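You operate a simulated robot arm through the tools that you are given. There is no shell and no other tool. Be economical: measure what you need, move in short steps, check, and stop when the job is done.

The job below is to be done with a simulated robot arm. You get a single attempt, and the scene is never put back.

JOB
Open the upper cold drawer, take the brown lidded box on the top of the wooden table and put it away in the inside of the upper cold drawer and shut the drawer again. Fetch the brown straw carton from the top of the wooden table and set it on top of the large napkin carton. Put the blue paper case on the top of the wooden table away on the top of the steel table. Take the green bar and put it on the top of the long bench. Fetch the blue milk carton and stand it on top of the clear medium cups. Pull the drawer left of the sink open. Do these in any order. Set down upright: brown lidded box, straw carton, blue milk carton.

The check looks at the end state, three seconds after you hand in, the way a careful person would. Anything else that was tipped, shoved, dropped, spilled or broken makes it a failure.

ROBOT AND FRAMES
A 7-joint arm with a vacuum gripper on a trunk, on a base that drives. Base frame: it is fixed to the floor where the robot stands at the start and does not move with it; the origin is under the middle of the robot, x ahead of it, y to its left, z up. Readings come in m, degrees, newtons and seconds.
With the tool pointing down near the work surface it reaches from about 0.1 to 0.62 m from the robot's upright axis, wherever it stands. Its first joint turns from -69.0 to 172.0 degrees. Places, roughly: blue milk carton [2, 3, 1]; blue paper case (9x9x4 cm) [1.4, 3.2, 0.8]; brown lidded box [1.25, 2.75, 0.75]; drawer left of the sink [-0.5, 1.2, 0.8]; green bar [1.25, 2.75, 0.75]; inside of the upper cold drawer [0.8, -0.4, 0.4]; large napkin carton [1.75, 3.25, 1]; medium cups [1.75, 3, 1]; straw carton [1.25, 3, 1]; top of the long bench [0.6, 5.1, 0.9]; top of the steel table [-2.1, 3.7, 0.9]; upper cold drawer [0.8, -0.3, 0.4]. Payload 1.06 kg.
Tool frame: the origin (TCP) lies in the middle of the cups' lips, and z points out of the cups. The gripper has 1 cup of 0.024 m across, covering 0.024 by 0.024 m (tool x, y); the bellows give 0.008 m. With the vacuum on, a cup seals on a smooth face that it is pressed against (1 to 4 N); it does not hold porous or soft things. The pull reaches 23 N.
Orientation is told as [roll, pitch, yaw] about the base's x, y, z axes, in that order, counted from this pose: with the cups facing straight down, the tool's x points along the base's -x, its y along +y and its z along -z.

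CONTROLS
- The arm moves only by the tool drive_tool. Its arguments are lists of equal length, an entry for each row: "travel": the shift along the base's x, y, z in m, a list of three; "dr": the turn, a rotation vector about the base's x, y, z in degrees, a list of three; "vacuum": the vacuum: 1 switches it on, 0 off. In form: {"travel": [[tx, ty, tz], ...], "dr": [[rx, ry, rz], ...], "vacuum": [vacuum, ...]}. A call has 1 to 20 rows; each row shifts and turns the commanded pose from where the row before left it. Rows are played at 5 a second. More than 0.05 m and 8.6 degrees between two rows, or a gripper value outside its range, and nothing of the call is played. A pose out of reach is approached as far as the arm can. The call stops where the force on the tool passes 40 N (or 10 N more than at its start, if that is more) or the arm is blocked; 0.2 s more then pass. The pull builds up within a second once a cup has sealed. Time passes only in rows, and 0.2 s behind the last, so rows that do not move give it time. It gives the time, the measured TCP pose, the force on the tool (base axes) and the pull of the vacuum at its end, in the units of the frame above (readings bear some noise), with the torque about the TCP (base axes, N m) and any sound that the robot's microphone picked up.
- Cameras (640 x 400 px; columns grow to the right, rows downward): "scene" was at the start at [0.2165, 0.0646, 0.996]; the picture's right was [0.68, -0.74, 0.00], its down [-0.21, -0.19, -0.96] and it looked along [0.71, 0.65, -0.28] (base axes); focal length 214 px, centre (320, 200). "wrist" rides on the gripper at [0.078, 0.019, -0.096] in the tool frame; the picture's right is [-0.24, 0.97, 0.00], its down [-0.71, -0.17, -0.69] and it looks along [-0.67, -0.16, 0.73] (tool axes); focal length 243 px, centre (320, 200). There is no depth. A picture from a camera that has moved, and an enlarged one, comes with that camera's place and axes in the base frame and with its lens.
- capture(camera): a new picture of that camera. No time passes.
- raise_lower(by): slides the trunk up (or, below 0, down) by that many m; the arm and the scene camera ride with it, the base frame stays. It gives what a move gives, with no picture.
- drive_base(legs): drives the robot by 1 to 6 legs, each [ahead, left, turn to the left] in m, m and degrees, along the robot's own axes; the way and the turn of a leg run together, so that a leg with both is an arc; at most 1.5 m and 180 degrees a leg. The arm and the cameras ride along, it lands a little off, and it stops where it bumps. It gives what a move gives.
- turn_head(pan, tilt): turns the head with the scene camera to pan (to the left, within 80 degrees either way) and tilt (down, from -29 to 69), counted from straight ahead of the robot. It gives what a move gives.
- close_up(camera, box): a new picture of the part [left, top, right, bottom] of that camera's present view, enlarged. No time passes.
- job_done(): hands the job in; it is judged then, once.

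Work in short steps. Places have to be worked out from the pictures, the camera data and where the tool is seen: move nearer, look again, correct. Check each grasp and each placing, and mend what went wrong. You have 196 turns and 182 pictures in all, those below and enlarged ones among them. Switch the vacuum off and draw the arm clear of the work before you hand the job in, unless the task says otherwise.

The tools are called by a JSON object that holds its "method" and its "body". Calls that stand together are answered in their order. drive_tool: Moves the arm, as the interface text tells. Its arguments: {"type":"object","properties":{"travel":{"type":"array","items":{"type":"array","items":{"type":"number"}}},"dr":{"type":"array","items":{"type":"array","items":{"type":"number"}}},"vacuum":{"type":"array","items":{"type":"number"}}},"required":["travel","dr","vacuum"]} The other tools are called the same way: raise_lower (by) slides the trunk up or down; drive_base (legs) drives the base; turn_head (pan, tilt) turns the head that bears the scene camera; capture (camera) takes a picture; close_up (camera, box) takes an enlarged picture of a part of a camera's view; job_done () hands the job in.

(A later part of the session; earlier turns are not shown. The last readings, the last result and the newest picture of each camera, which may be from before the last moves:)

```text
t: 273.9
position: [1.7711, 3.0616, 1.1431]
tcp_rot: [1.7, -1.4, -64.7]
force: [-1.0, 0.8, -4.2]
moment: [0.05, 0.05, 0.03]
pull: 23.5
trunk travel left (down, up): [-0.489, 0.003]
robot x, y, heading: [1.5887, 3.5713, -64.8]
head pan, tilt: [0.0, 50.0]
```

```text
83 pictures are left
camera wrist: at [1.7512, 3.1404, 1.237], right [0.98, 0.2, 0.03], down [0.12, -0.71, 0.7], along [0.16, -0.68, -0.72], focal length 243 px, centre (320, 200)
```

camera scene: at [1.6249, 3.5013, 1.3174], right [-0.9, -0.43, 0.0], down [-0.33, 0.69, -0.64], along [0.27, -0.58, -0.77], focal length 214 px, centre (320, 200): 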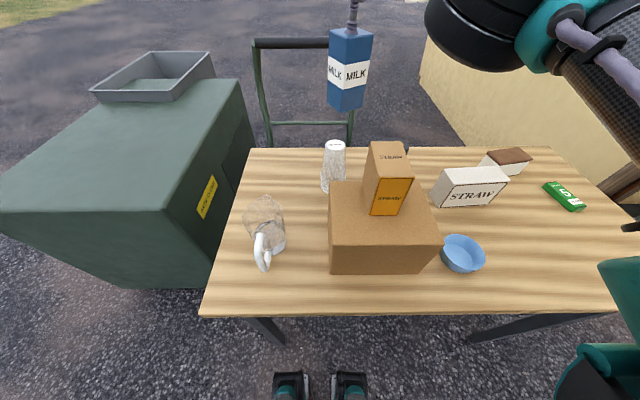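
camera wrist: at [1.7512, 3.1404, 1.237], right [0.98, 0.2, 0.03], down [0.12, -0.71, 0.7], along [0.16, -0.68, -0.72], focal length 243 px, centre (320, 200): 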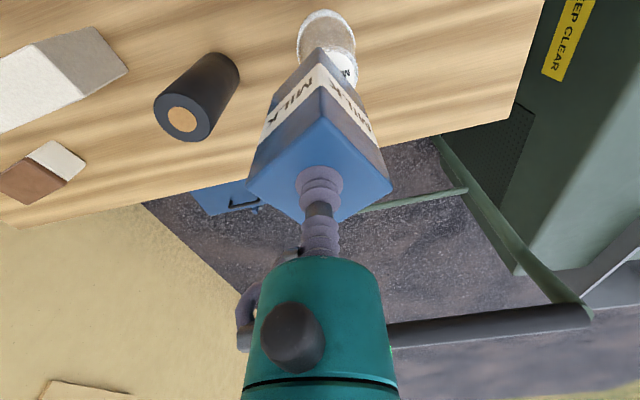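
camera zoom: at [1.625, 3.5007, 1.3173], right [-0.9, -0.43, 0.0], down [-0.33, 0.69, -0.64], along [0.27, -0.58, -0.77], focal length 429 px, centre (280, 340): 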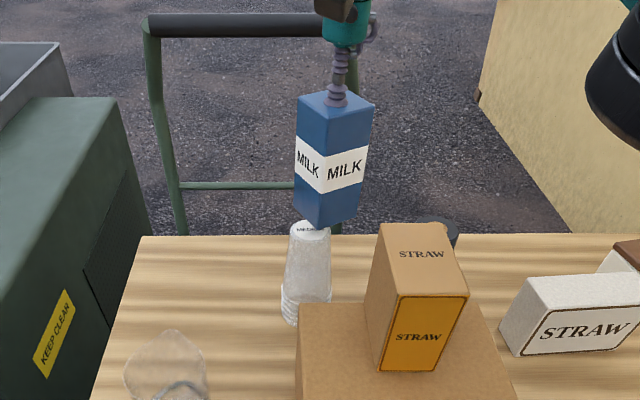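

The cup stack is ~2 cm to the left (+d) of the milk center. I shift by (+0.018, -0.002), lower 1.5 cm and recheck.

{"method": "drive_tool", "body": {"travel": [[0.018, -0.002, 0], [0, 0, -0.015]], "dr": [[0, 0, 0], [0, 0, 0]], "vacuum": [1, 1]}}

{"method": "close_up", "body": {"camera": "scene", "box": [300, 80, 380, 180]}}

{"method": "close_up", "body": {"camera": "wrist", "box": [220, 0, 420, 200]}}

```text
t: 274.5
position: [1.7887, 3.0589, 1.1264]
tcp_rot: [1.7, -1.2, -64.7]
force: [0.0, -0.4, -3.4]
moment: [0.03, 0.0, 0.03]
pull: 22.8
trunk travel left (down, up): [-0.489, 0.003]
robot x, y, heading: [1.588, 3.575, -64.6]
head pan, tilt: [0.0, 50.0]
```

```text
4.00 times, centred on (340, 130) of scene
camera zoom: at [1.6245, 3.5003, 1.3173], right [-0.9, -0.43, 0.0], down [-0.33, 0.69, -0.64], along [0.27, -0.58, -0.77], focal length 858 px, centre (240, 480)
```

zoom: 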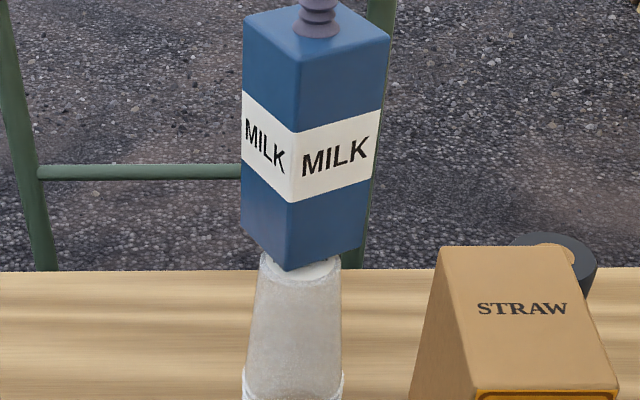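

```text
2.00 times, centred on (320, 100) of wrist
camera zoom: at [1.7695, 3.1384, 1.2219], right [0.98, 0.2, 0.03], down [0.12, -0.71, 0.69], along [0.17, -0.68, -0.72], focal length 485 px, centre (320, 400)
```

zoom: 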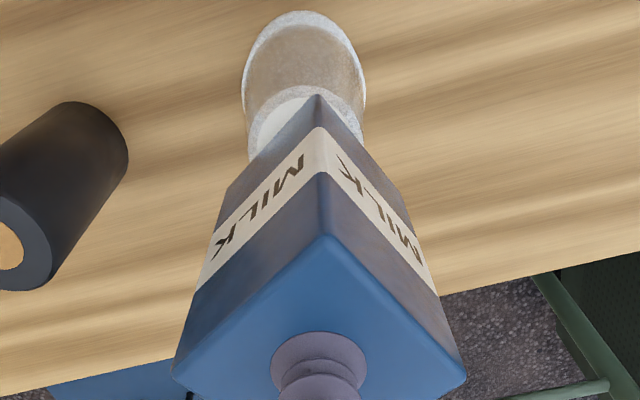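

Alignment looks good laterally and within ~1 cm in depth. I nudge 5 mm toward me and lower until contact.

{"method": "drive_tool", "body": {"travel": [[-0.002, 0.005, -0.006], [0, 0, -0.004], [0, 0, -0.004], [0, 0, -0.003], [0, 0, -0.003], [0, 0, -0.003]], "dr": [[0, 0, 0], [0, 0, 0], [0, 0, 0], [0, 0, 0], [0, 0, 0], [0, 0, 0]], "vacuum": [1, 1, 1, 1, 1, 1]}}

{"method": "close_up", "body": {"camera": "scene", "box": [300, 80, 380, 180]}}

```text
t: 275.9
position: [1.7871, 3.0668, 1.1105]
tcp_rot: [1.8, -1.7, -64.8]
force: [3.1, -3.4, 32.6]
moment: [0.01, 0.2, 0.02]
pull: 23.6
trunk travel left (down, up): [-0.489, 0.003]
robot x, y, heading: [1.5908, 3.5736, -65.0]
head pan, tilt: [0.0, 50.0]
```

```text
4.00 times, centred on (340, 130) of scene
camera zoom: at [1.6241, 3.5036, 1.3179], right [-0.9, -0.43, 0.0], down [-0.33, 0.69, -0.64], along [0.27, -0.58, -0.77], focal length 858 px, centre (240, 480)
```

zoom: 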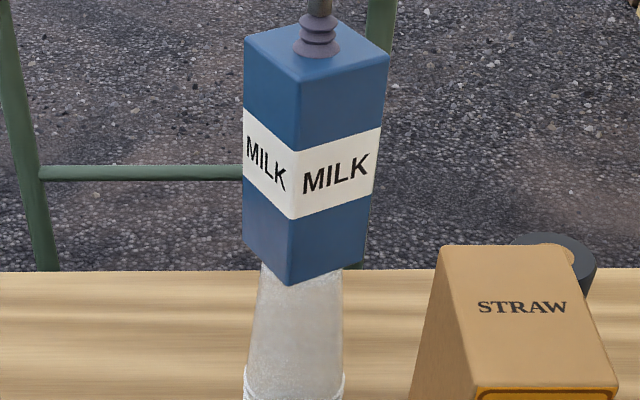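

Contact. I ease up a little, release and wait, then rise clear.

{"method": "drive_tool", "body": {"travel": [[0, 0, 0.003], [0, 0, 0], [0, 0, 0], [0, 0, 0], [0, 0, 0], [0, 0, 0.015], [0, 0, 0.03], [-0.01, 0.02, 0.03]], "dr": [[0, 0, 0], [0, 0, 0], [0, 0, 0], [0, 0, 0], [0, 0, 0], [0, 0, 0], [0, 0, 0], [0, 0, 0]], "vacuum": [0, 0, 0, 0, 0, 0, 0, 0]}}

{"method": "capture", "body": {"camera": "scene"}}

```text
t: 277.7
position: [1.7771, 3.0851, 1.1814]
tcp_rot: [1.7, -1.2, -64.7]
force: [0.0, -0.5, 0.2]
moment: [0.01, 0.0, 0.04]
pull: 0.0
trunk travel left (down, up): [-0.489, 0.003]
robot x, y, heading: [1.5905, 3.571, -64.8]
head pan, tilt: [0.0, 50.0]
```

```text
79 pictures are left
camera scene: at [1.6244, 3.5013, 1.3174], right [-0.9, -0.43, 0.0], down [-0.33, 0.69, -0.64], along [0.27, -0.58, -0.77], focal length 214 px, centre (320, 200)
```

scene: 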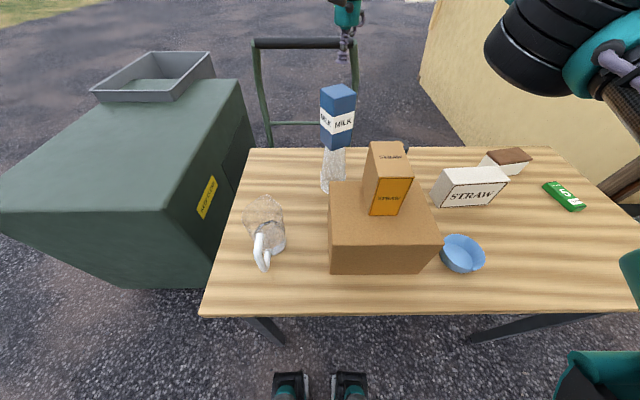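

The milk stands on the cups. Next the green bar: I back off, move right to d≈2.55, approach, and lower the trunk.

{"method": "drive_base", "body": {"legs": [[-0.12, 0, 0], [0, -0.43, 0], [0.11, 0, 0]]}}

{"method": "raise_lower", "body": {"by": -0.09}}

{"method": "drive_tool", "body": {"travel": [[-0.045, -0.01, 0], [-0.045, -0.01, 0], [-0.045, -0.01, 0]], "dr": [[0, 0, 0], [0, 0, 0], [0, 0, 0]], "vacuum": [0, 0, 0]}}

{"method": "capture", "body": {"camera": "wrist"}}

```text
t: 283.7
position: [1.3832, 2.9094, 1.182]
tcp_rot: [1.7, -1.2, -64.4]
force: [0.4, -0.5, -0.3]
moment: [0.04, -0.01, 0.02]
pull: 0.1
trunk travel left (down, up): [-0.489, 0.003]
robot x, y, heading: [1.1951, 3.3919, -64.6]
head pan, tilt: [0.0, 50.0]
```

```text
t: 284.9
position: [1.3821, 2.9101, 1.0919]
tcp_rot: [1.7, -1.3, -64.4]
force: [0.8, -1.0, 0.6]
moment: [0.04, 0.0, 0.0]
pull: 0.0
trunk travel left (down, up): [-0.399, 0.093]
robot x, y, heading: [1.1934, 3.3988, -64.7]
head pan, tilt: [0.0, 50.0]
```

```text
t: 285.7
position: [1.2495, 2.8802, 1.0933]
tcp_rot: [1.7, -1.2, -64.5]
force: [0.2, 0.0, 1.1]
moment: [-0.03, 0.01, -0.01]
pull: 0.1
trunk travel left (down, up): [-0.399, 0.093]
robot x, y, heading: [1.194, 3.3969, -64.6]
head pan, tilt: [0.0, 50.0]
```

```text
78 pictures are left
camera wrist: at [1.2291, 2.9596, 1.189], right [0.98, 0.21, 0.03], down [0.13, -0.71, 0.69], along [0.17, -0.67, -0.72], focal length 243 px, centre (320, 200)
```

wrist: 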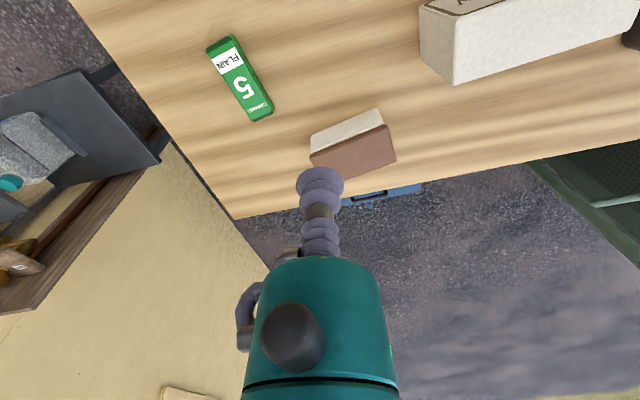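

Bar center ≈(1.160,2.834), lid center ≈(1.327,2.785). I move over the bar and descend to z≈0.88.

{"method": "drive_tool", "body": {"travel": [[-0.045, -0.022, 0], [-0.0445, -0.022, 0], [0, 0, -0.045], [0, 0, -0.045], [0, 0, -0.045], [0, 0, -0.045], [0, 0, -0.025]], "dr": [[0, 0, 0], [0, 0, 0], [0, 0, 0], [0, 0, 0], [0, 0, 0], [0, 0, 0], [0, 0, 0]], "vacuum": [0, 0, 0, 0, 0, 0, 0]}}

{"method": "capture", "body": {"camera": "wrist"}}

```text
t: 287.3
position: [1.1593, 2.8357, 0.8868]
tcp_rot: [1.7, -1.4, -64.3]
force: [0.0, 0.4, -1.1]
moment: [-0.03, 0.0, 0.0]
pull: 0.1
trunk travel left (down, up): [-0.399, 0.093]
robot x, y, heading: [1.1931, 3.3981, -64.6]
head pan, tilt: [0.0, 50.0]
```

```text
77 pictures are left
camera wrist: at [1.1383, 2.9145, 0.9815], right [0.98, 0.21, 0.03], down [0.13, -0.71, 0.7], along [0.17, -0.68, -0.72], focal length 243 px, centre (320, 200)
```

wrist: 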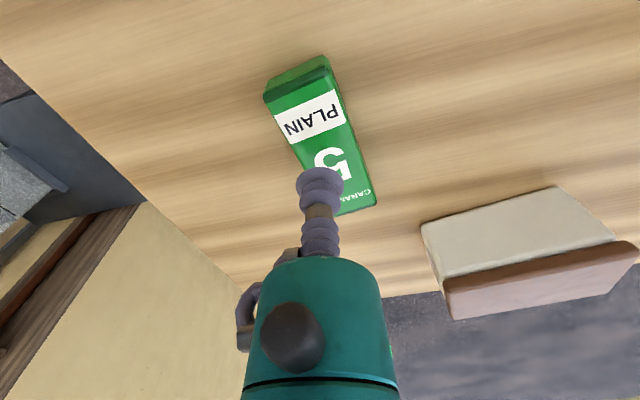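

The cup is over the bar's middle. I descend with vacuum.

{"method": "drive_tool", "body": {"travel": [[0.003, -0.003, -0.025], [0, 0, -0.008], [0, 0, -0.005], [0, 0, -0.005], [0, 0, -0.004], [0, 0, -0.004], [0, 0, -0.003]], "dr": [[0, 0, 0], [0, 0, 0], [0, 0, 0], [0, 0, 0], [0, 0, 0], [0, 0, 0], [0, 0, 0]], "vacuum": [1, 1, 1, 1, 1, 1, 1]}}

```text
t: 288.3
position: [1.1626, 2.8322, 0.8526]
tcp_rot: [2.1, -2.1, -64.5]
force: [-0.5, 4.0, 19.1]
moment: [-0.04, 0.15, 0.0]
pull: 23.0
trunk travel left (down, up): [-0.399, 0.093]
robot x, y, heading: [1.1922, 3.4003, -64.6]
head pan, tilt: [0.0, 50.0]
stopped in row 4: the force on the tool passed its limit at 45 N (the readings are from after the stop); the commanded pose is now the measured one
```

Sealed (23 N). I lift, retract, and back away from the table.

{"method": "drive_tool", "body": {"travel": [[0, 0, 0.03], [0, 0, 0.045], [0, 0, 0.045], [0, 0, 0.045], [0.005, 0.02, 0.04], [0.005, 0.03, 0.03], [0.005, 0.04, 0.02]], "dr": [[0, 0, 0], [0, 0, 0], [0, 0, 0], [0, 0, 0], [0, 0, 0], [0, 0, 0], [0, 0, 0]], "vacuum": [1, 1, 1, 1, 1, 1, 1]}}

{"method": "drive_base", "body": {"legs": [[-0.75, 0.1, 0], [0, 0, 150]]}}

{"method": "turn_head", "body": {"pan": -10, "tilt": 30}}

{"method": "capture", "body": {"camera": "scene"}}

```text
t: 289.9
position: [1.1783, 2.9212, 1.1052]
tcp_rot: [1.9, -1.8, -64.6]
force: [-0.1, 0.6, 0.0]
moment: [0.0, 0.04, -0.02]
pull: 23.0
trunk travel left (down, up): [-0.399, 0.093]
robot x, y, heading: [1.1937, 3.3977, -64.3]
head pan, tilt: [0.0, 50.0]
```

```text
t: 300.2
position: [1.2034, 4.5235, 1.1045]
tcp_rot: [2.0, -1.8, 87.2]
force: [-0.1, 0.0, -0.6]
moment: [-0.04, -0.02, 0.04]
pull: 22.4
trunk travel left (down, up): [-0.399, 0.093]
robot x, y, heading: [0.9612, 4.1109, 87.0]
head pan, tilt: [0.0, 50.0]
```

```text
t: 301.0
position: [1.202, 4.5236, 1.1047]
tcp_rot: [2.0, -1.8, 87.2]
force: [-0.8, -0.4, -0.7]
moment: [-0.01, -0.03, -0.03]
pull: 22.6
trunk travel left (down, up): [-0.399, 0.093]
robot x, y, heading: [0.9641, 4.1099, 87.6]
head pan, tilt: [-10.0, 30.0]
```

```text
76 pictures are left
camera scene: at [0.9857, 4.2751, 1.2458], right [0.98, -0.22, 0.0], down [-0.11, -0.49, -0.87], along [0.19, 0.84, -0.5], focal length 214 px, centre (320, 200)
```

scene: 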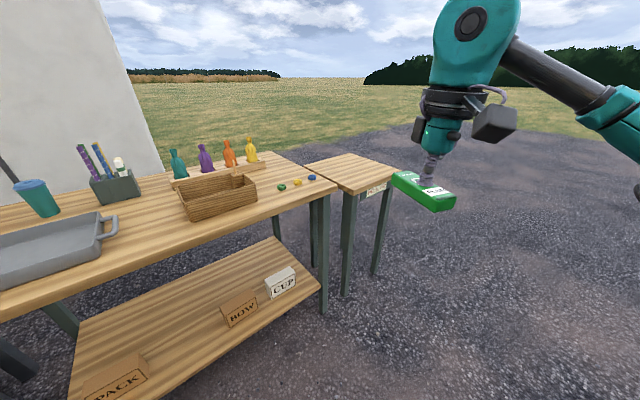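

The long bench is on the left (front edge n≈4.02, top z≈0.84). There is free space between the tray and the basket around (0.59,4.90). I turn to face it and approach.

{"method": "drive_base", "body": {"legs": [[0, 0, 28], [0.36, 0.22, 0]]}}

{"method": "turn_head", "body": {"pan": 0, "tilt": 45}}

{"method": "capture", "body": {"camera": "scene"}}

{"method": "capture", "body": {"camera": "wrist"}}

```text
t: 305.0
position: [0.6278, 4.8177, 1.1056]
tcp_rot: [1.9, -1.8, 115.5]
force: [0.1, 0.5, -1.7]
moment: [0.0, -0.04, 0.02]
pull: 22.9
trunk travel left (down, up): [-0.399, 0.093]
robot x, y, heading: [0.6117, 4.3408, 115.4]
head pan, tilt: [-10.0, 30.0]
```

```text
t: 305.8
position: [0.6275, 4.8188, 1.1046]
tcp_rot: [2.0, -1.8, 115.4]
force: [-0.3, -0.1, 0.2]
moment: [0.01, -0.02, 0.0]
pull: 22.9
trunk travel left (down, up): [-0.399, 0.093]
robot x, y, heading: [0.6088, 4.3403, 115.6]
head pan, tilt: [0.0, 45.0]
```

```text
75 pictures are left
camera scene: at [0.5435, 4.4832, 1.2234], right [0.9, 0.43, 0.0], down [0.3, -0.64, -0.71], along [-0.3, 0.64, -0.71], focal length 214 px, centre (320, 200)
```

scene: 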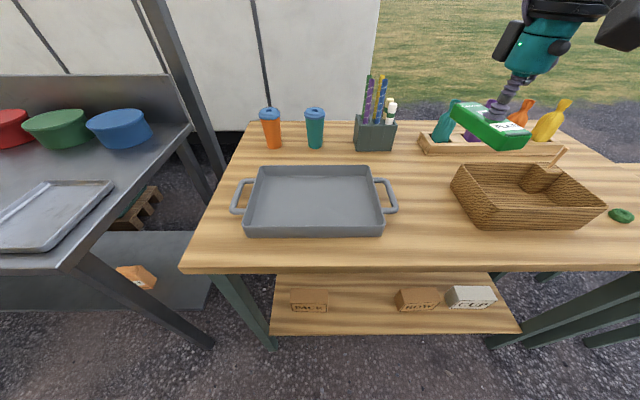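

```text
74 pictures are left
camera wrist: at [0.6489, 4.738, 1.1995], right [-0.98, -0.21, 0.04], down [-0.12, 0.7, 0.7], along [-0.17, 0.68, -0.71], focal length 243 px, centre (320, 200)
```

wrist: 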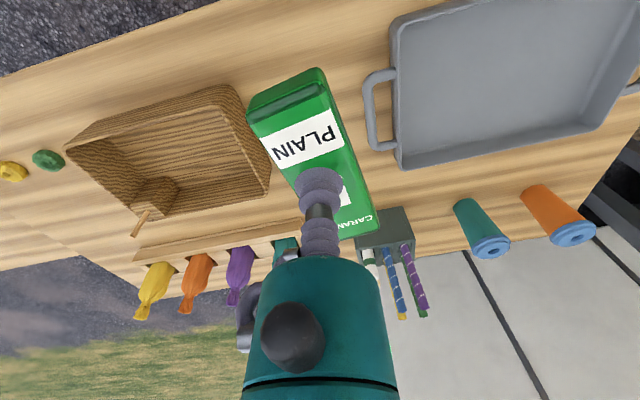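

There's a clear gap between tray handle and basket. I move 5 cm further in and lower to z≈0.92.

{"method": "drive_tool", "body": {"travel": [[-0.005, 0.045, 0], [0, 0.005, -0.045], [0, 0, -0.045], [0, 0, -0.045], [0, 0, -0.045]], "dr": [[0, 0, 0], [0, 0, 0], [0, 0, 0], [0, 0, 0], [0, 0, 0]], "vacuum": [1, 1, 1, 1, 1]}}

{"method": "capture", "body": {"camera": "scene"}}

```text
t: 307.0
position: [0.6226, 4.8687, 0.9241]
tcp_rot: [2.1, -1.8, 115.4]
force: [0.4, -0.7, -0.9]
moment: [-0.01, -0.03, -0.01]
pull: 23.1
trunk travel left (down, up): [-0.399, 0.093]
robot x, y, heading: [0.6153, 4.3401, 115.5]
head pan, tilt: [0.0, 45.0]
```

```text
73 pictures are left
camera scene: at [0.5436, 4.4833, 1.2233], right [0.9, 0.43, 0.0], down [0.3, -0.64, -0.71], along [-0.3, 0.64, -0.71], focal length 214 px, centre (320, 200)
```

scene: 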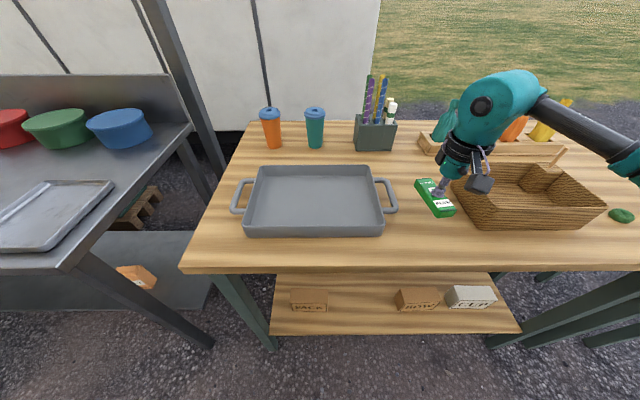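

The bar is in the gap; I shift it 1.2 cm left and lower to contact.

{"method": "drive_tool", "body": {"travel": [[-0.012, -0.006, -0.025], [0, 0, -0.012], [0, 0, -0.006], [0, 0, -0.004], [0, 0, -0.004], [0, 0, -0.004], [0, 0, -0.004]], "dr": [[0, 0, 0], [0, 0, 0], [0, 0, 0], [0, 0, 0], [0, 0, 0], [0, 0, 0], [0, 0, 0]], "vacuum": [1, 1, 1, 1, 1, 1, 1]}}

```text
t: 308.5
position: [0.6089, 4.8633, 0.8739]
tcp_rot: [2.3, -2.5, 115.5]
force: [2.3, -3.2, 17.1]
moment: [0.0, -0.11, 0.04]
pull: 22.8
trunk travel left (down, up): [-0.399, 0.093]
robot x, y, heading: [0.6132, 4.3421, 115.4]
head pan, tilt: [0.0, 45.0]
stopped in row 7: the force on the tool passed its limit at 44 N (the readings are from after the stop); the commanded pose is now the measured one
```

Contact on the bench. I release and rise.

{"method": "drive_tool", "body": {"travel": [[0, 0, 0.002], [0, 0, 0], [0, 0, 0], [0, 0, 0], [0, 0, 0], [0, 0, 0.02], [0, 0, 0.045], [0, 0, 0.045], [0, 0, 0.045], [0, 0, 0.045], [0.02, -0.04, 0.02], [0.02, -0.04, 0.0]], "dr": [[0, 0, 0], [0, 0, 0], [0, 0, 0], [0, 0, 0], [0, 0, 0], [0, 0, 0], [0, 0, 0], [0, 0, 0], [0, 0, 0], [0, 0, 0], [0, 0, 0], [0, 0, 0]], "vacuum": [0, 0, 0, 0, 0, 0, 0, 0, 0, 0, 0, 0]}}

{"method": "turn_head", "body": {"pan": 30, "tilt": 35}}

{"method": "capture", "body": {"camera": "scene"}}

```text
t: 311.1
position: [0.6509, 4.7864, 1.092]
tcp_rot: [2.2, -2.4, 115.4]
force: [0.4, -0.1, 0.4]
moment: [0.02, -0.01, -0.01]
pull: 0.1
trunk travel left (down, up): [-0.399, 0.093]
robot x, y, heading: [0.611, 4.3433, 115.6]
head pan, tilt: [0.0, 45.0]
```

```text
t: 312.1
position: [0.6491, 4.7861, 1.0904]
tcp_rot: [2.3, -2.3, 115.3]
force: [0.3, -0.8, 0.0]
moment: [0.03, 0.03, 0.03]
pull: 0.0
trunk travel left (down, up): [-0.399, 0.093]
robot x, y, heading: [0.6086, 4.3393, 115.1]
head pan, tilt: [30.0, 35.0]
```

```text
72 pictures are left
camera scene: at [0.5059, 4.4598, 1.2381], right [0.57, 0.82, 0.0], down [0.47, -0.33, -0.82], along [-0.67, 0.47, -0.57], focal length 214 px, centre (320, 200)
```

scene: 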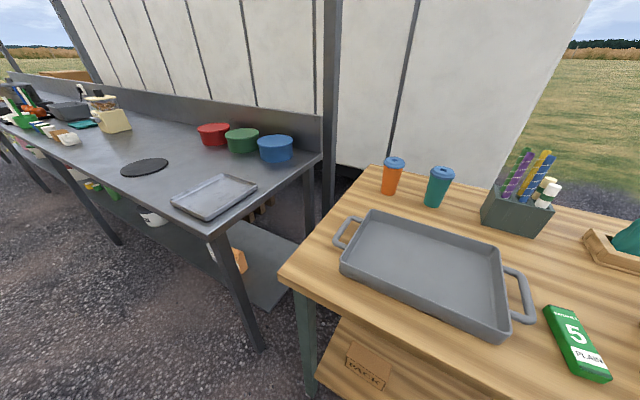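

The bar lies on the bench. The steel table continues right here, so it's a short trip for the paper case. I go back to the wooden table for the case.

{"method": "drive_base", "body": {"legs": [[-0.35, 0, 0], [0, 0, 90], [0, 0, 89.5], [0.35, 0.3, 0], [0.3, 0, 0]]}}

{"method": "turn_head", "body": {"pan": 0, "tilt": 50}}

{"method": "capture", "body": {"camera": "scene"}}

{"method": "capture", "body": {"camera": "wrist"}}

```text
t: 326.5
position: [1.2703, 3.1276, 1.0921]
tcp_rot: [2.1, -2.3, -65.0]
force: [0.3, 0.1, -0.1]
moment: [0.03, -0.01, 0.03]
pull: 0.2
trunk travel left (down, up): [-0.399, 0.093]
robot x, y, heading: [1.3107, 3.5721, -65.0]
head pan, tilt: [30.0, 35.0]
```

```text
t: 327.5
position: [1.2692, 3.1275, 1.0916]
tcp_rot: [2.2, -2.3, -65.0]
force: [0.1, -0.9, -0.1]
moment: [0.01, 0.0, 0.03]
pull: 0.1
trunk travel left (down, up): [-0.399, 0.093]
robot x, y, heading: [1.3112, 3.5731, -64.9]
head pan, tilt: [0.0, 50.0]
```

```text
71 pictures are left
camera scene: at [1.3747, 3.4364, 1.2164], right [-0.91, -0.42, 0.0], down [-0.33, 0.69, -0.64], along [0.27, -0.58, -0.77], focal length 214 px, centre (320, 200)
```

scene: 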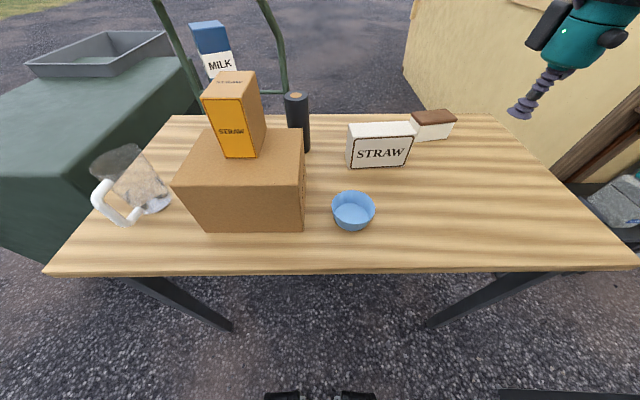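

```text
70 pictures are left
camera wrist: at [1.2478, 3.2081, 1.1856], right [0.98, 0.2, 0.05], down [0.11, -0.7, 0.71], along [0.17, -0.69, -0.71], focal length 243 px, centre (320, 200)
```

wrist: 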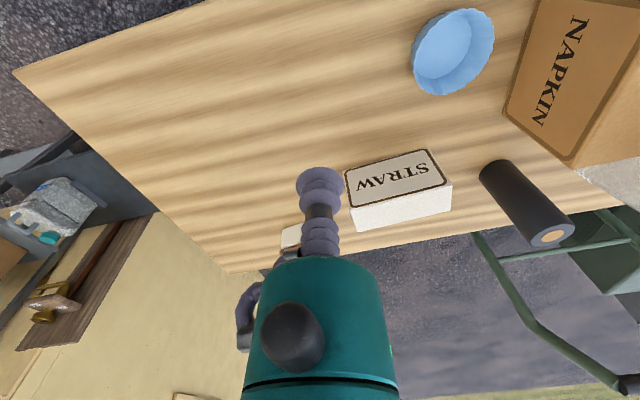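

Case center ≈(1.43,3.155). I move above it and lower to z≈0.92, then check with the wrist camera.

{"method": "drive_tool", "body": {"travel": [[0.04, 0.007, 0], [0.04, 0.007, 0], [0.04, 0.007, 0], [0.041, 0.007, 0], [0, 0, -0.045], [0, 0, -0.045], [0, 0, -0.045], [0, 0, -0.035]], "dr": [[0, 0, 0], [0, 0, 0], [0, 0, 0], [0, 0, 0], [0, 0, 0], [0, 0, 0], [0, 0, 0], [0, 0, 0]], "vacuum": [0, 0, 0, 0, 0, 0, 0, 0]}}

{"method": "capture", "body": {"camera": "wrist"}}

{"method": "capture", "body": {"camera": "scene"}}

```text
t: 329.3
position: [1.43, 3.1535, 0.9211]
tcp_rot: [2.2, -2.3, -65.0]
force: [-0.7, 0.3, -0.6]
moment: [0.03, 0.01, 0.01]
pull: 0.1
trunk travel left (down, up): [-0.399, 0.093]
robot x, y, heading: [1.3114, 3.5724, -64.8]
head pan, tilt: [0.0, 50.0]
```

```text
69 pictures are left
camera wrist: at [1.4088, 3.2354, 1.0155], right [0.98, 0.2, 0.05], down [0.11, -0.7, 0.71], along [0.17, -0.69, -0.71], focal length 243 px, centre (320, 200)
```

wrist: 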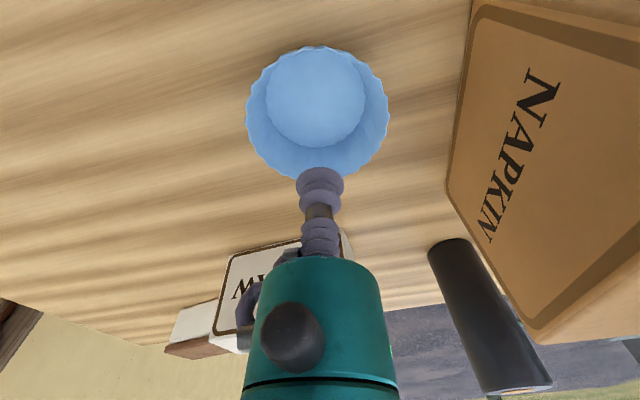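

```text
68 pictures are left
camera scene: at [1.3746, 3.4363, 1.2164], right [-0.91, -0.42, 0.0], down [-0.32, 0.69, -0.64], along [0.27, -0.58, -0.77], focal length 214 px, centre (320, 200)
```

scene: 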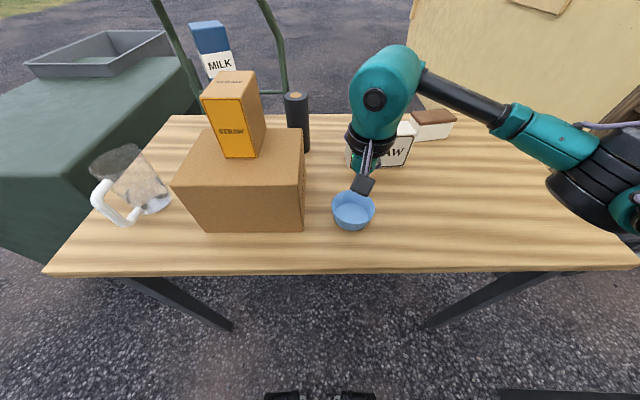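

Bottom center ≈(1.429,3.160). I adjust and descend into the case with vacuum.

{"method": "drive_tool", "body": {"travel": [[-0.001, 0.006, -0.03], [0, 0, -0.03], [0, 0, -0.012], [0, 0, -0.006], [0, 0, -0.005], [0, 0, -0.004], [0, 0, -0.004], [0, 0, -0.003]], "dr": [[0, 0, 0], [0, 0, 0], [0, 0, 0], [0, 0, 0], [0, 0, 0], [0, 0, 0], [0, 0, 0], [0, 0, 0]], "vacuum": [1, 1, 1, 1, 1, 1, 1, 1]}}

```text
t: 331.0
position: [1.4305, 3.1607, 0.8347]
tcp_rot: [2.8, -2.8, -64.9]
force: [-2.1, -0.1, 16.9]
moment: [0.11, 0.23, -0.03]
pull: 22.4
trunk travel left (down, up): [-0.399, 0.093]
robot x, y, heading: [1.3136, 3.5716, -64.5]
head pan, tilt: [0.0, 50.0]
stopped in row 8: the force on the tool passed its limit at 44 N (the readings are from after the stop); the commanded pose is now the measured one
```

Sealed on the case bottom. I lift, back away, turn round and drive toward the steel table's end.

{"method": "drive_tool", "body": {"travel": [[0, 0, 0.03], [0, 0, 0.045], [0, 0, 0.045], [0, 0, 0.045], [0, 0, 0.045], [0, 0, 0.03]], "dr": [[0, 0, 0], [0, 0, 0], [0, 0, 0], [0, 0, 0], [0, 0, 0], [0, 0, 0]], "vacuum": [1, 1, 1, 1, 1, 1]}}

{"method": "drive_base", "body": {"legs": [[-0.7, 0, 0], [0, 0, 90], [0, 0, 90], [0, 1.05, 0], [0.2, 0, 0]]}}

{"method": "turn_head", "body": {"pan": 15, "tilt": 42}}

{"method": "capture", "body": {"camera": "scene"}}

```text
t: 332.4
position: [1.4313, 3.1592, 1.0755]
tcp_rot: [2.5, -2.6, -65.0]
force: [0.1, -0.1, -0.1]
moment: [0.02, 0.05, -0.01]
pull: 22.7
trunk travel left (down, up): [-0.399, 0.093]
robot x, y, heading: [1.3143, 3.5699, -64.7]
head pan, tilt: [0.0, 50.0]
```

```text
t: 354.2
position: [-0.1549, 4.3734, 1.0752]
tcp_rot: [2.5, -2.7, 114.5]
force: [-0.3, -0.2, -0.1]
moment: [-0.03, -0.03, -0.02]
pull: 22.9
trunk travel left (down, up): [-0.399, 0.093]
robot x, y, heading: [-0.0426, 3.958, 114.7]
head pan, tilt: [0.0, 50.0]
```

```text
t: 355.0
position: [-0.1538, 4.3726, 1.0747]
tcp_rot: [2.5, -2.7, 114.5]
force: [-0.5, -0.2, -0.3]
moment: [0.0, -0.04, -0.02]
pull: 22.9
trunk travel left (down, up): [-0.399, 0.093]
robot x, y, heading: [-0.0396, 3.9587, 114.6]
head pan, tilt: [15.0, 42.0]
```

```text
67 pictures are left
camera scene: at [-0.1241, 4.0915, 1.2276], right [0.77, 0.64, 0.0], down [0.43, -0.52, -0.74], along [-0.47, 0.57, -0.67], focal length 214 px, centre (320, 200)
```

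scene: 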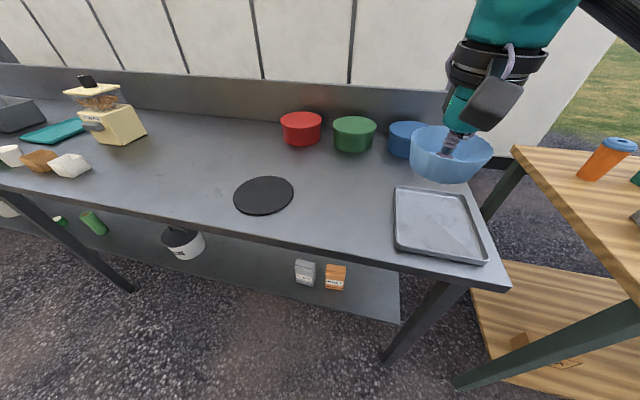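

There's a free spot between the black disc and the tray, ≈(-0.35,4.46). I move the base 13 cm left and 10 cm ahead.

{"method": "drive_base", "body": {"legs": [[0.1, 0.13, 0]]}}

{"method": "drive_tool", "body": {"travel": [[-0.008, 0.016, -0.03], [-0.008, 0.016, -0.04], [-0.008, 0.016, -0.04]], "dr": [[0, 0, 0], [0, 0, 0], [0, 0, 0]], "vacuum": [1, 1, 1]}}

{"method": "capture", "body": {"camera": "scene"}}

```text
t: 356.8
position: [-0.3133, 4.4098, 1.0754]
tcp_rot: [2.6, -2.7, 114.1]
force: [0.6, -0.3, -0.5]
moment: [-0.02, -0.02, 0.02]
pull: 23.0
trunk travel left (down, up): [-0.399, 0.093]
robot x, y, heading: [-0.1964, 3.9953, 114.2]
head pan, tilt: [15.0, 42.0]
```

```text
t: 357.6
position: [-0.3379, 4.4598, 0.9635]
tcp_rot: [2.5, -2.7, 114.0]
force: [0.7, 0.6, -0.6]
moment: [-0.01, 0.0, -0.02]
pull: 22.6
trunk travel left (down, up): [-0.399, 0.093]
robot x, y, heading: [-0.1993, 3.9931, 114.2]
head pan, tilt: [15.0, 42.0]
```

```text
66 pictures are left
camera scene: at [-0.2831, 4.129, 1.2276], right [0.77, 0.63, 0.0], down [0.42, -0.52, -0.74], along [-0.47, 0.58, -0.67], focal length 214 px, centre (320, 200)
```

scene: 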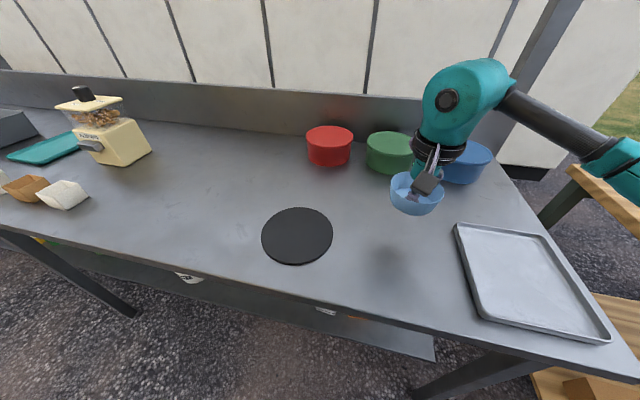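

The case is over the free area. I lower it to contact.

{"method": "drive_tool", "body": {"travel": [[0, 0, -0.035], [0, 0, -0.02], [0, 0, -0.008], [0, 0, -0.006], [0, 0, -0.006], [0, 0, -0.005], [0, 0, -0.005], [0, 0, -0.005], [0, 0, -0.005]], "dr": [[0, 0, 0], [0, 0, 0], [0, 0, 0], [0, 0, 0], [0, 0, 0], [0, 0, 0], [0, 0, 0], [0, 0, 0], [0, 0, 0]], "vacuum": [1, 1, 1, 1, 1, 1, 1, 1, 1]}}

```text
t: 359.6
position: [-0.337, 4.459, 0.8688]
tcp_rot: [2.5, -2.7, 114.1]
force: [0.7, -0.3, -0.7]
moment: [0.01, -0.03, 0.04]
pull: 22.6
trunk travel left (down, up): [-0.399, 0.093]
robot x, y, heading: [-0.2011, 3.995, 114.3]
head pan, tilt: [15.0, 42.0]
```

No contact yet at z≈0.869; continuing in 5 mm steps.

{"method": "drive_tool", "body": {"travel": [[0, 0, -0.005], [0, 0, -0.005], [0, 0, -0.005], [0, 0, -0.005], [0, 0, -0.005], [0, 0, -0.005]], "dr": [[0, 0, 0], [0, 0, 0], [0, 0, 0], [0, 0, 0], [0, 0, 0], [0, 0, 0]], "vacuum": [1, 1, 1, 1, 1, 1]}}

```text
t: 360.7
position: [-0.3375, 4.4579, 0.8539]
tcp_rot: [3.0, -3.3, 114.0]
force: [3.6, -1.3, 17.6]
moment: [-0.07, -0.13, 0.01]
pull: 22.7
trunk travel left (down, up): [-0.399, 0.093]
robot x, y, heading: [-0.1994, 3.995, 114.3]
head pan, tilt: [15.0, 42.0]
stopped in row 5: the force on the tool passed its limit at 44 N (the readings are from after the stop); the commanded pose is now the measured one
```

Contact. I release and lift straight out.

{"method": "drive_tool", "body": {"travel": [[0, 0, 0.002], [0, 0, 0], [0, 0, 0], [0, 0, 0], [0, 0, 0], [0, 0, 0.02], [0, 0, 0.045], [0, 0, 0.045], [0, 0, 0.045], [0, 0, 0.045], [0, 0, 0.03]], "dr": [[0, 0, 0], [0, 0, 0], [0, 0, 0], [0, 0, 0], [0, 0, 0], [0, 0, 0], [0, 0, 0], [0, 0, 0], [0, 0, 0], [0, 0, 0], [0, 0, 0]], "vacuum": [0, 0, 0, 0, 0, 0, 0, 0, 0, 0, 0]}}

{"method": "capture", "body": {"camera": "scene"}}

```text
t: 363.1
position: [-0.3389, 4.4613, 1.085]
tcp_rot: [3.0, -3.1, 114.1]
force: [-0.5, 1.0, -0.6]
moment: [0.0, 0.0, -0.01]
pull: 0.0
trunk travel left (down, up): [-0.399, 0.093]
robot x, y, heading: [-0.1965, 3.9938, 114.1]
head pan, tilt: [15.0, 42.0]
```

```text
65 pictures are left
camera scene: at [-0.2831, 4.1288, 1.2276], right [0.77, 0.63, 0.0], down [0.42, -0.52, -0.74], along [-0.47, 0.58, -0.67], focal length 214 px, centre (320, 200)
```

scene: 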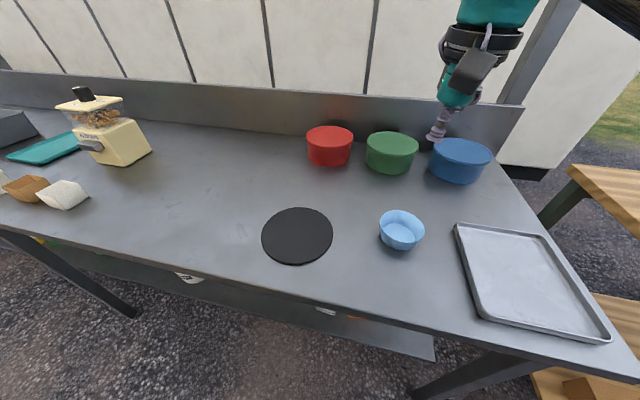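

The case sits on the steel table. Now for the lidded box: retract, back off, turn around and go to the wooden table's right part.

{"method": "drive_tool", "body": {"travel": [[0.018, -0.038, 0.01], [0.018, -0.038, 0.01], [0.013, -0.028, 0.01]], "dr": [[0, 0, 0], [0, 0, 0], [0, 0, 0]], "vacuum": [0, 0, 0]}}

{"method": "drive_base", "body": {"legs": [[-0.38, 0, 0], [0, 0, 90], [0, 0, 91.3], [0, 0.95, 0], [0.45, 0, 0], [0.25, 0, 0]]}}

{"method": "turn_head", "body": {"pan": 0, "tilt": 50}}

{"method": "capture", "body": {"camera": "wrist"}}

{"method": "capture", "body": {"camera": "scene"}}

```text
t: 363.9
position: [-0.2867, 4.3557, 1.1165]
tcp_rot: [2.9, -3.2, 114.1]
force: [0.1, 0.4, 0.0]
moment: [-0.03, -0.03, 0.03]
pull: 0.0
trunk travel left (down, up): [-0.399, 0.093]
robot x, y, heading: [-0.2004, 3.9945, 114.3]
head pan, tilt: [15.0, 42.0]
```

```text
t: 386.1
position: [1.1925, 3.0227, 1.1158]
tcp_rot: [2.8, -3.1, -67.5]
force: [0.6, -0.4, 0.0]
moment: [0.03, -0.01, 0.05]
pull: 0.0
trunk travel left (down, up): [-0.399, 0.093]
robot x, y, heading: [1.1132, 3.39, -67.4]
head pan, tilt: [15.0, 42.0]
```

```text
t: 386.8
position: [1.1924, 3.0251, 1.1155]
tcp_rot: [2.8, -3.1, -67.5]
force: [0.2, 0.1, -0.6]
moment: [-0.03, 0.0, -0.02]
pull: 0.1
trunk travel left (down, up): [-0.399, 0.093]
robot x, y, heading: [1.1142, 3.3871, -67.7]
head pan, tilt: [0.0, 50.0]
```

```text
64 pictures are left
camera wrist: at [1.1737, 3.1068, 1.2086], right [0.99, 0.16, 0.06], down [0.07, -0.7, 0.71], along [0.16, -0.7, -0.7], focal length 243 px, centre (320, 200)
```

wrist: 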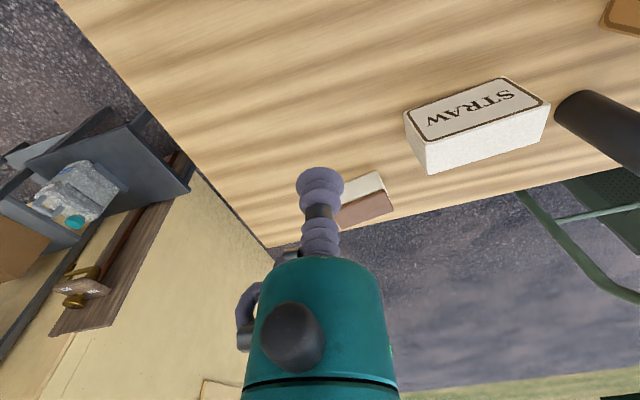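

```text
63 pictures are left
camera scene: at [1.1715, 3.25, 1.2164], right [-0.92, -0.39, 0.0], down [-0.3, 0.71, -0.64], along [0.25, -0.59, -0.77], focal length 214 px, centre (320, 200)
```

scene: 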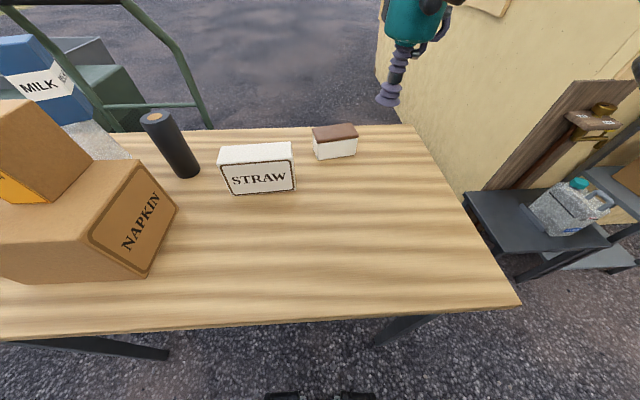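

Lid center ≈(1.33,2.783). I creep 6 cm closer and move the tool above it.

{"method": "drive_base", "body": {"legs": [[0.06, 0, 1.5]]}}

{"method": "drive_tool", "body": {"travel": [[0.02, -0.03, -0.03], [0.02, -0.033, -0.03], [0.02, -0.033, -0.03], [0.02, -0.033, -0.03], [0.02, -0.033, -0.02], [0.015, -0.025, 0]], "dr": [[0, 0, 0], [0, 0, 0], [0, 0, 0], [0, 0, 0], [0, 0, 0], [0, 0, 0]], "vacuum": [0, 0, 0, 0, 0, 0]}}

{"method": "capture", "body": {"camera": "wrist"}}

{"method": "capture", "body": {"camera": "scene"}}

```text
t: 387.8
position: [1.2259, 2.9715, 1.1151]
tcp_rot: [2.9, -3.1, -66.0]
force: [0.9, 0.4, -0.7]
moment: [0.02, -0.01, -0.01]
pull: 0.0
trunk travel left (down, up): [-0.399, 0.093]
robot x, y, heading: [1.1368, 3.3316, -66.2]
head pan, tilt: [0.0, 50.0]
```

```text
t: 389.2
position: [1.3391, 2.7834, 0.9767]
tcp_rot: [2.8, -3.3, -66.0]
force: [-0.5, 0.0, -0.3]
moment: [-0.01, -0.01, 0.04]
pull: 0.1
trunk travel left (down, up): [-0.399, 0.093]
robot x, y, heading: [1.1352, 3.3326, -65.7]
head pan, tilt: [0.0, 50.0]
```

```text
62 pictures are left
camera wrist: at [1.3194, 2.8648, 1.0688], right [0.98, 0.18, 0.06], down [0.09, -0.7, 0.71], along [0.17, -0.7, -0.7], focal length 243 px, centre (320, 200)
```

wrist: 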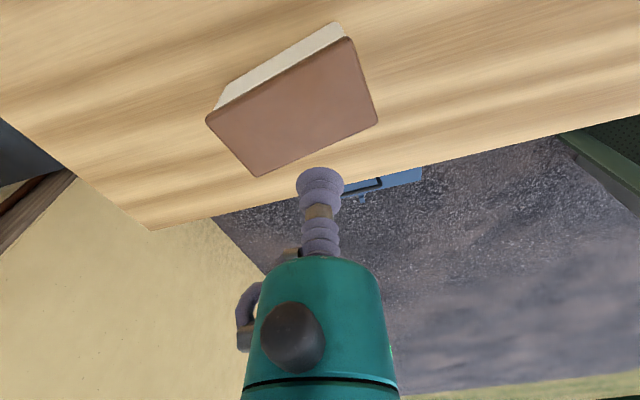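

```text
61 pictures are left
camera scene: at [1.1992, 3.1965, 1.2164], right [-0.91, -0.41, 0.0], down [-0.31, 0.7, -0.64], along [0.26, -0.59, -0.77], focal length 214 px, centre (320, 200)
```

scene: 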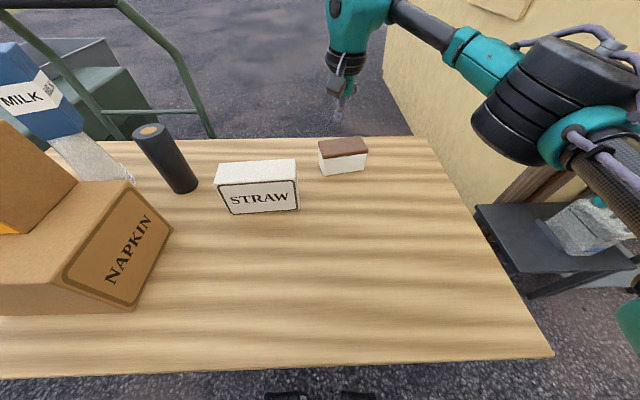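

Lid center ≈(1.326,2.783). I shift 1.2 cm and descend with vacuum.

{"method": "drive_tool", "body": {"travel": [[-0.012, 0, -0.025], [0, 0, -0.02], [0, 0, -0.01], [0, 0, -0.006], [0, 0, -0.005], [0, 0, -0.005], [0, 0, -0.004]], "dr": [[0, 0, 0], [0, 0, 0], [0, 0, 0], [0, 0, 0], [0, 0, 0], [0, 0, 0], [0, 0, 0]], "vacuum": [1, 1, 1, 1, 1, 1, 1]}}

```text
t: 390.8
position: [1.3296, 2.7846, 0.9038]
tcp_rot: [2.9, -3.4, -66.0]
force: [4.5, -6.0, 18.8]
moment: [0.09, 0.21, 0.03]
pull: 23.8
trunk travel left (down, up): [-0.399, 0.093]
robot x, y, heading: [1.1353, 3.3316, -66.2]
head pan, tilt: [0.0, 50.0]
```

Sealed. I lift and check that the whole box comes, not just the lid.

{"method": "drive_tool", "body": {"travel": [[0, 0, 0.015], [0, 0, 0.03], [0, 0, 0.045], [0, 0, 0.045], [-0.005, 0.02, 0.04], [-0.01, 0.03, 0.02]], "dr": [[0, 0, 0], [0, 0, 0], [0, 0, 0], [0, 0, 0], [0, 0, 0], [0, 0, 0]], "vacuum": [1, 1, 1, 1, 1, 1]}}

{"method": "capture", "body": {"camera": "scene"}}

```text
t: 392.2
position: [1.3121, 2.8346, 1.0989]
tcp_rot: [2.9, -3.2, -66.0]
force: [-0.3, 0.4, -4.6]
moment: [0.04, 0.0, -0.04]
pull: 22.6
trunk travel left (down, up): [-0.399, 0.093]
robot x, y, heading: [1.1365, 3.3334, -65.9]
head pan, tilt: [0.0, 50.0]
```

```text
60 pictures are left
camera scene: at [1.1987, 3.1966, 1.2164], right [-0.91, -0.41, 0.0], down [-0.31, 0.7, -0.64], along [0.26, -0.59, -0.77], focal length 214 px, centre (320, 200)
```

scene: 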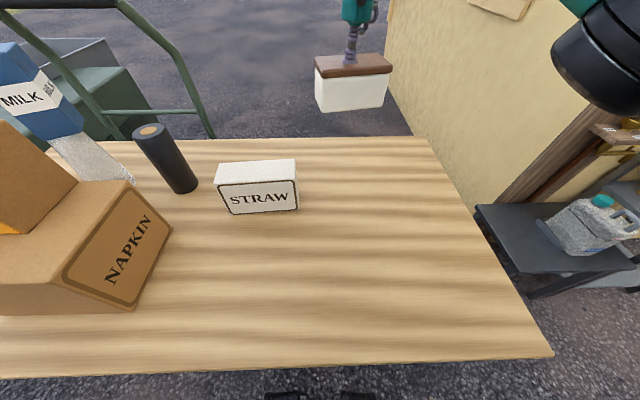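

The whole box is held. I retract it closer, back off from the table and turn toward the way back.

{"method": "drive_tool", "body": {"travel": [[-0.016, 0.045, 0.01], [-0.016, 0.045, 0.01], [-0.016, 0.045, 0.0]], "dr": [[0, 0, 0], [0, 0, 0], [0, 0, 0]], "vacuum": [1, 1, 1]}}

{"method": "drive_base", "body": {"legs": [[-0.7, 0, 0], [0, 0, -88.5], [1.4, 0, 0], [1.4, 0, 0]]}}

{"method": "turn_head", "body": {"pan": 20, "tilt": 20}}

{"method": "capture", "body": {"camera": "scene"}}

```text
t: 393.0
position: [1.2657, 2.9701, 1.1178]
tcp_rot: [2.8, -3.2, -66.0]
force: [-0.3, 0.1, -3.6]
moment: [0.03, 0.0, -0.01]
pull: 23.5
trunk travel left (down, up): [-0.399, 0.093]
robot x, y, heading: [1.1345, 3.3337, -65.8]
head pan, tilt: [0.0, 50.0]
```

```text
t: 413.8
position: [-2.0235, 2.6019, 1.1165]
tcp_rot: [2.8, -3.0, -152.5]
force: [-0.5, -0.2, -4.6]
moment: [0.03, -0.06, -0.01]
pull: 22.2
trunk travel left (down, up): [-0.399, 0.093]
robot x, y, heading: [-1.6662, 2.7529, -152.7]
head pan, tilt: [0.0, 50.0]
```

```text
t: 414.8
position: [-2.0228, 2.6015, 1.1168]
tcp_rot: [2.9, -3.0, -152.5]
force: [-0.1, 0.3, -3.7]
moment: [-0.02, -0.03, 0.0]
pull: 23.3
trunk travel left (down, up): [-0.399, 0.093]
robot x, y, heading: [-1.6669, 2.7524, -152.3]
head pan, tilt: [20.0, 20.0]
```

```text
59 pictures are left
camera scene: at [-1.7967, 2.6505, 1.2619], right [-0.74, 0.68, 0.0], down [0.23, 0.25, -0.94], along [-0.63, -0.69, -0.34], focal length 214 px, centre (320, 200)
```

scene: 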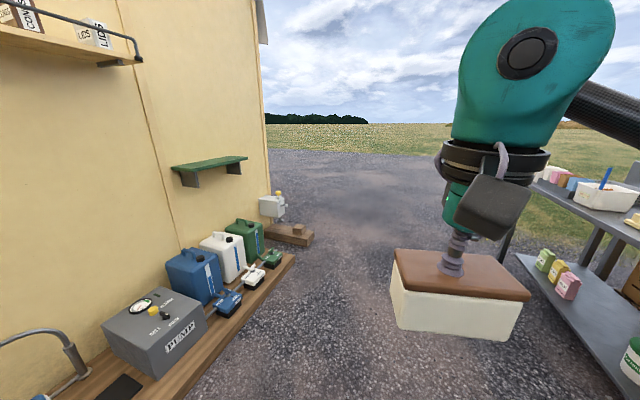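

On track at n≈3.2. I continue to the end of the kiosk, then turn left to face along its end.

{"method": "drive_base", "body": {"legs": [[1.4, 0, -1.5], [1.4, 0, 0], [0.58, 0, 0], [0, 0, 90]]}}

{"method": "turn_head", "body": {"pan": 30, "tilt": 20}}

{"method": "capture", "body": {"camera": "scene"}}

```text
t: 435.1
position: [-4.5632, 0.8855, 1.1181]
tcp_rot: [2.8, -3.1, -63.7]
force: [0.8, 0.2, -4.2]
moment: [0.05, 0.02, 0.01]
pull: 22.6
trunk travel left (down, up): [-0.399, 0.093]
robot x, y, heading: [-4.7103, 1.2447, -63.6]
head pan, tilt: [20.0, 20.0]
```

```text
t: 435.8
position: [-4.5631, 0.8854, 1.1181]
tcp_rot: [2.9, -3.1, -63.7]
force: [0.5, 1.1, -4.3]
moment: [0.01, 0.03, 0.01]
pull: 23.2
trunk travel left (down, up): [-0.399, 0.093]
robot x, y, heading: [-4.7075, 1.2446, -63.4]
head pan, tilt: [30.0, 20.0]
```

```text
58 pictures are left
camera scene: at [-4.5954, 1.1273, 1.262], right [-0.55, -0.83, 0.0], down [-0.28, 0.19, -0.94], along [0.78, -0.52, -0.34], focal length 214 px, centre (320, 200)
```

scene: 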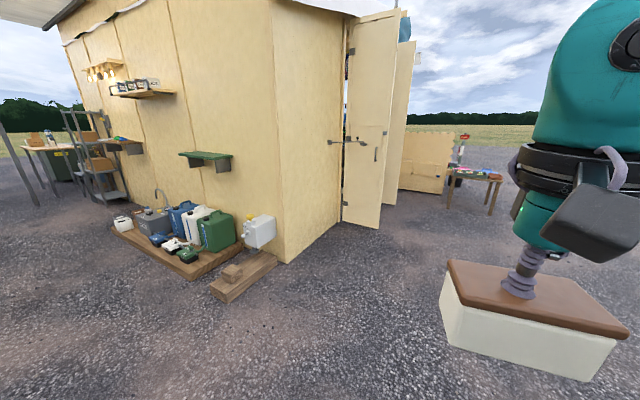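

The path along the end is clear (door leaf tip at d≈-3.1, I'm at -3.71). I drive along to the door and turn right 45°.

{"method": "drive_base", "body": {"legs": [[1.4, 0, -1], [1.4, 0, 0], [0.22, 0, 0], [0, 0, -44]]}}

{"method": "turn_head", "body": {"pan": 79, "tilt": 30}}

{"method": "capture", "body": {"camera": "scene"}}

```text
t: 452.8
position: [-3.5212, -1.8384, 1.1172]
tcp_rot: [2.9, -3.1, -109.1]
force: [-0.6, 0.7, -3.6]
moment: [0.0, 0.0, -0.02]
pull: 22.6
trunk travel left (down, up): [-0.399, 0.093]
robot x, y, heading: [-3.3654, -1.487, -108.9]
head pan, tilt: [30.0, 20.0]
```

```text
t: 454.0
position: [-3.5209, -1.8382, 1.1172]
tcp_rot: [2.9, -3.1, -109.1]
force: [-0.4, 0.1, -4.2]
moment: [0.03, -0.02, -0.01]
pull: 23.1
trunk travel left (down, up): [-0.399, 0.093]
robot x, y, heading: [-3.3681, -1.4841, -109.1]
head pan, tilt: [79.0, 30.0]
```

```text
57 pictures are left
camera scene: at [-3.3123, -1.5992, 1.2459], right [-0.5, -0.87, 0.0], down [-0.43, 0.25, -0.87], along [0.75, -0.43, -0.5], focal length 214 px, centre (320, 200)
```

scene: 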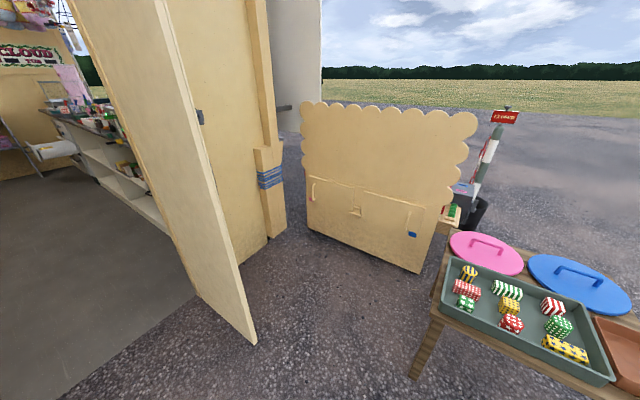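

I'm aligned with the door (n≈0.12). I reverse diagonally through the doorway along the same line.

{"method": "drive_base", "body": {"legs": [[-0.632, 0.641, 0], [-0.632, 0.641, 0]]}}

{"method": "capture", "body": {"camera": "scene"}}

```text
t: 465.6
position: [-1.9156, -1.0238, 1.1174]
tcp_rot: [2.9, -3.1, -107.4]
force: [0.1, -0.7, -3.3]
moment: [-0.03, 0.0, -0.05]
pull: 22.8
trunk travel left (down, up): [-0.399, 0.093]
robot x, y, heading: [-1.7728, -0.6648, -107.6]
head pan, tilt: [79.0, 30.0]
```

```text
56 pictures are left
camera scene: at [-1.7143, -0.7791, 1.2459], right [-0.48, -0.88, 0.0], down [-0.44, 0.24, -0.87], along [0.76, -0.41, -0.5], focal length 214 px, centre (320, 200)
```

scene: 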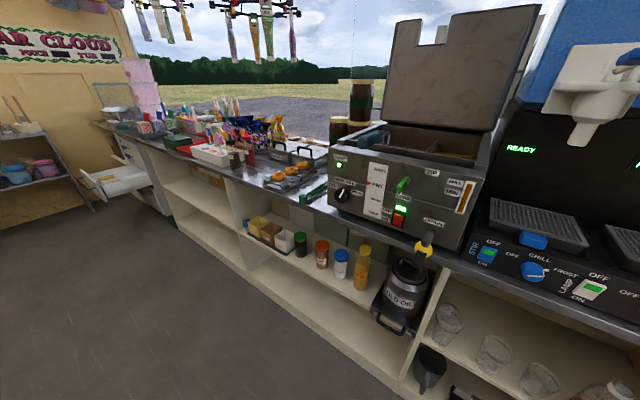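

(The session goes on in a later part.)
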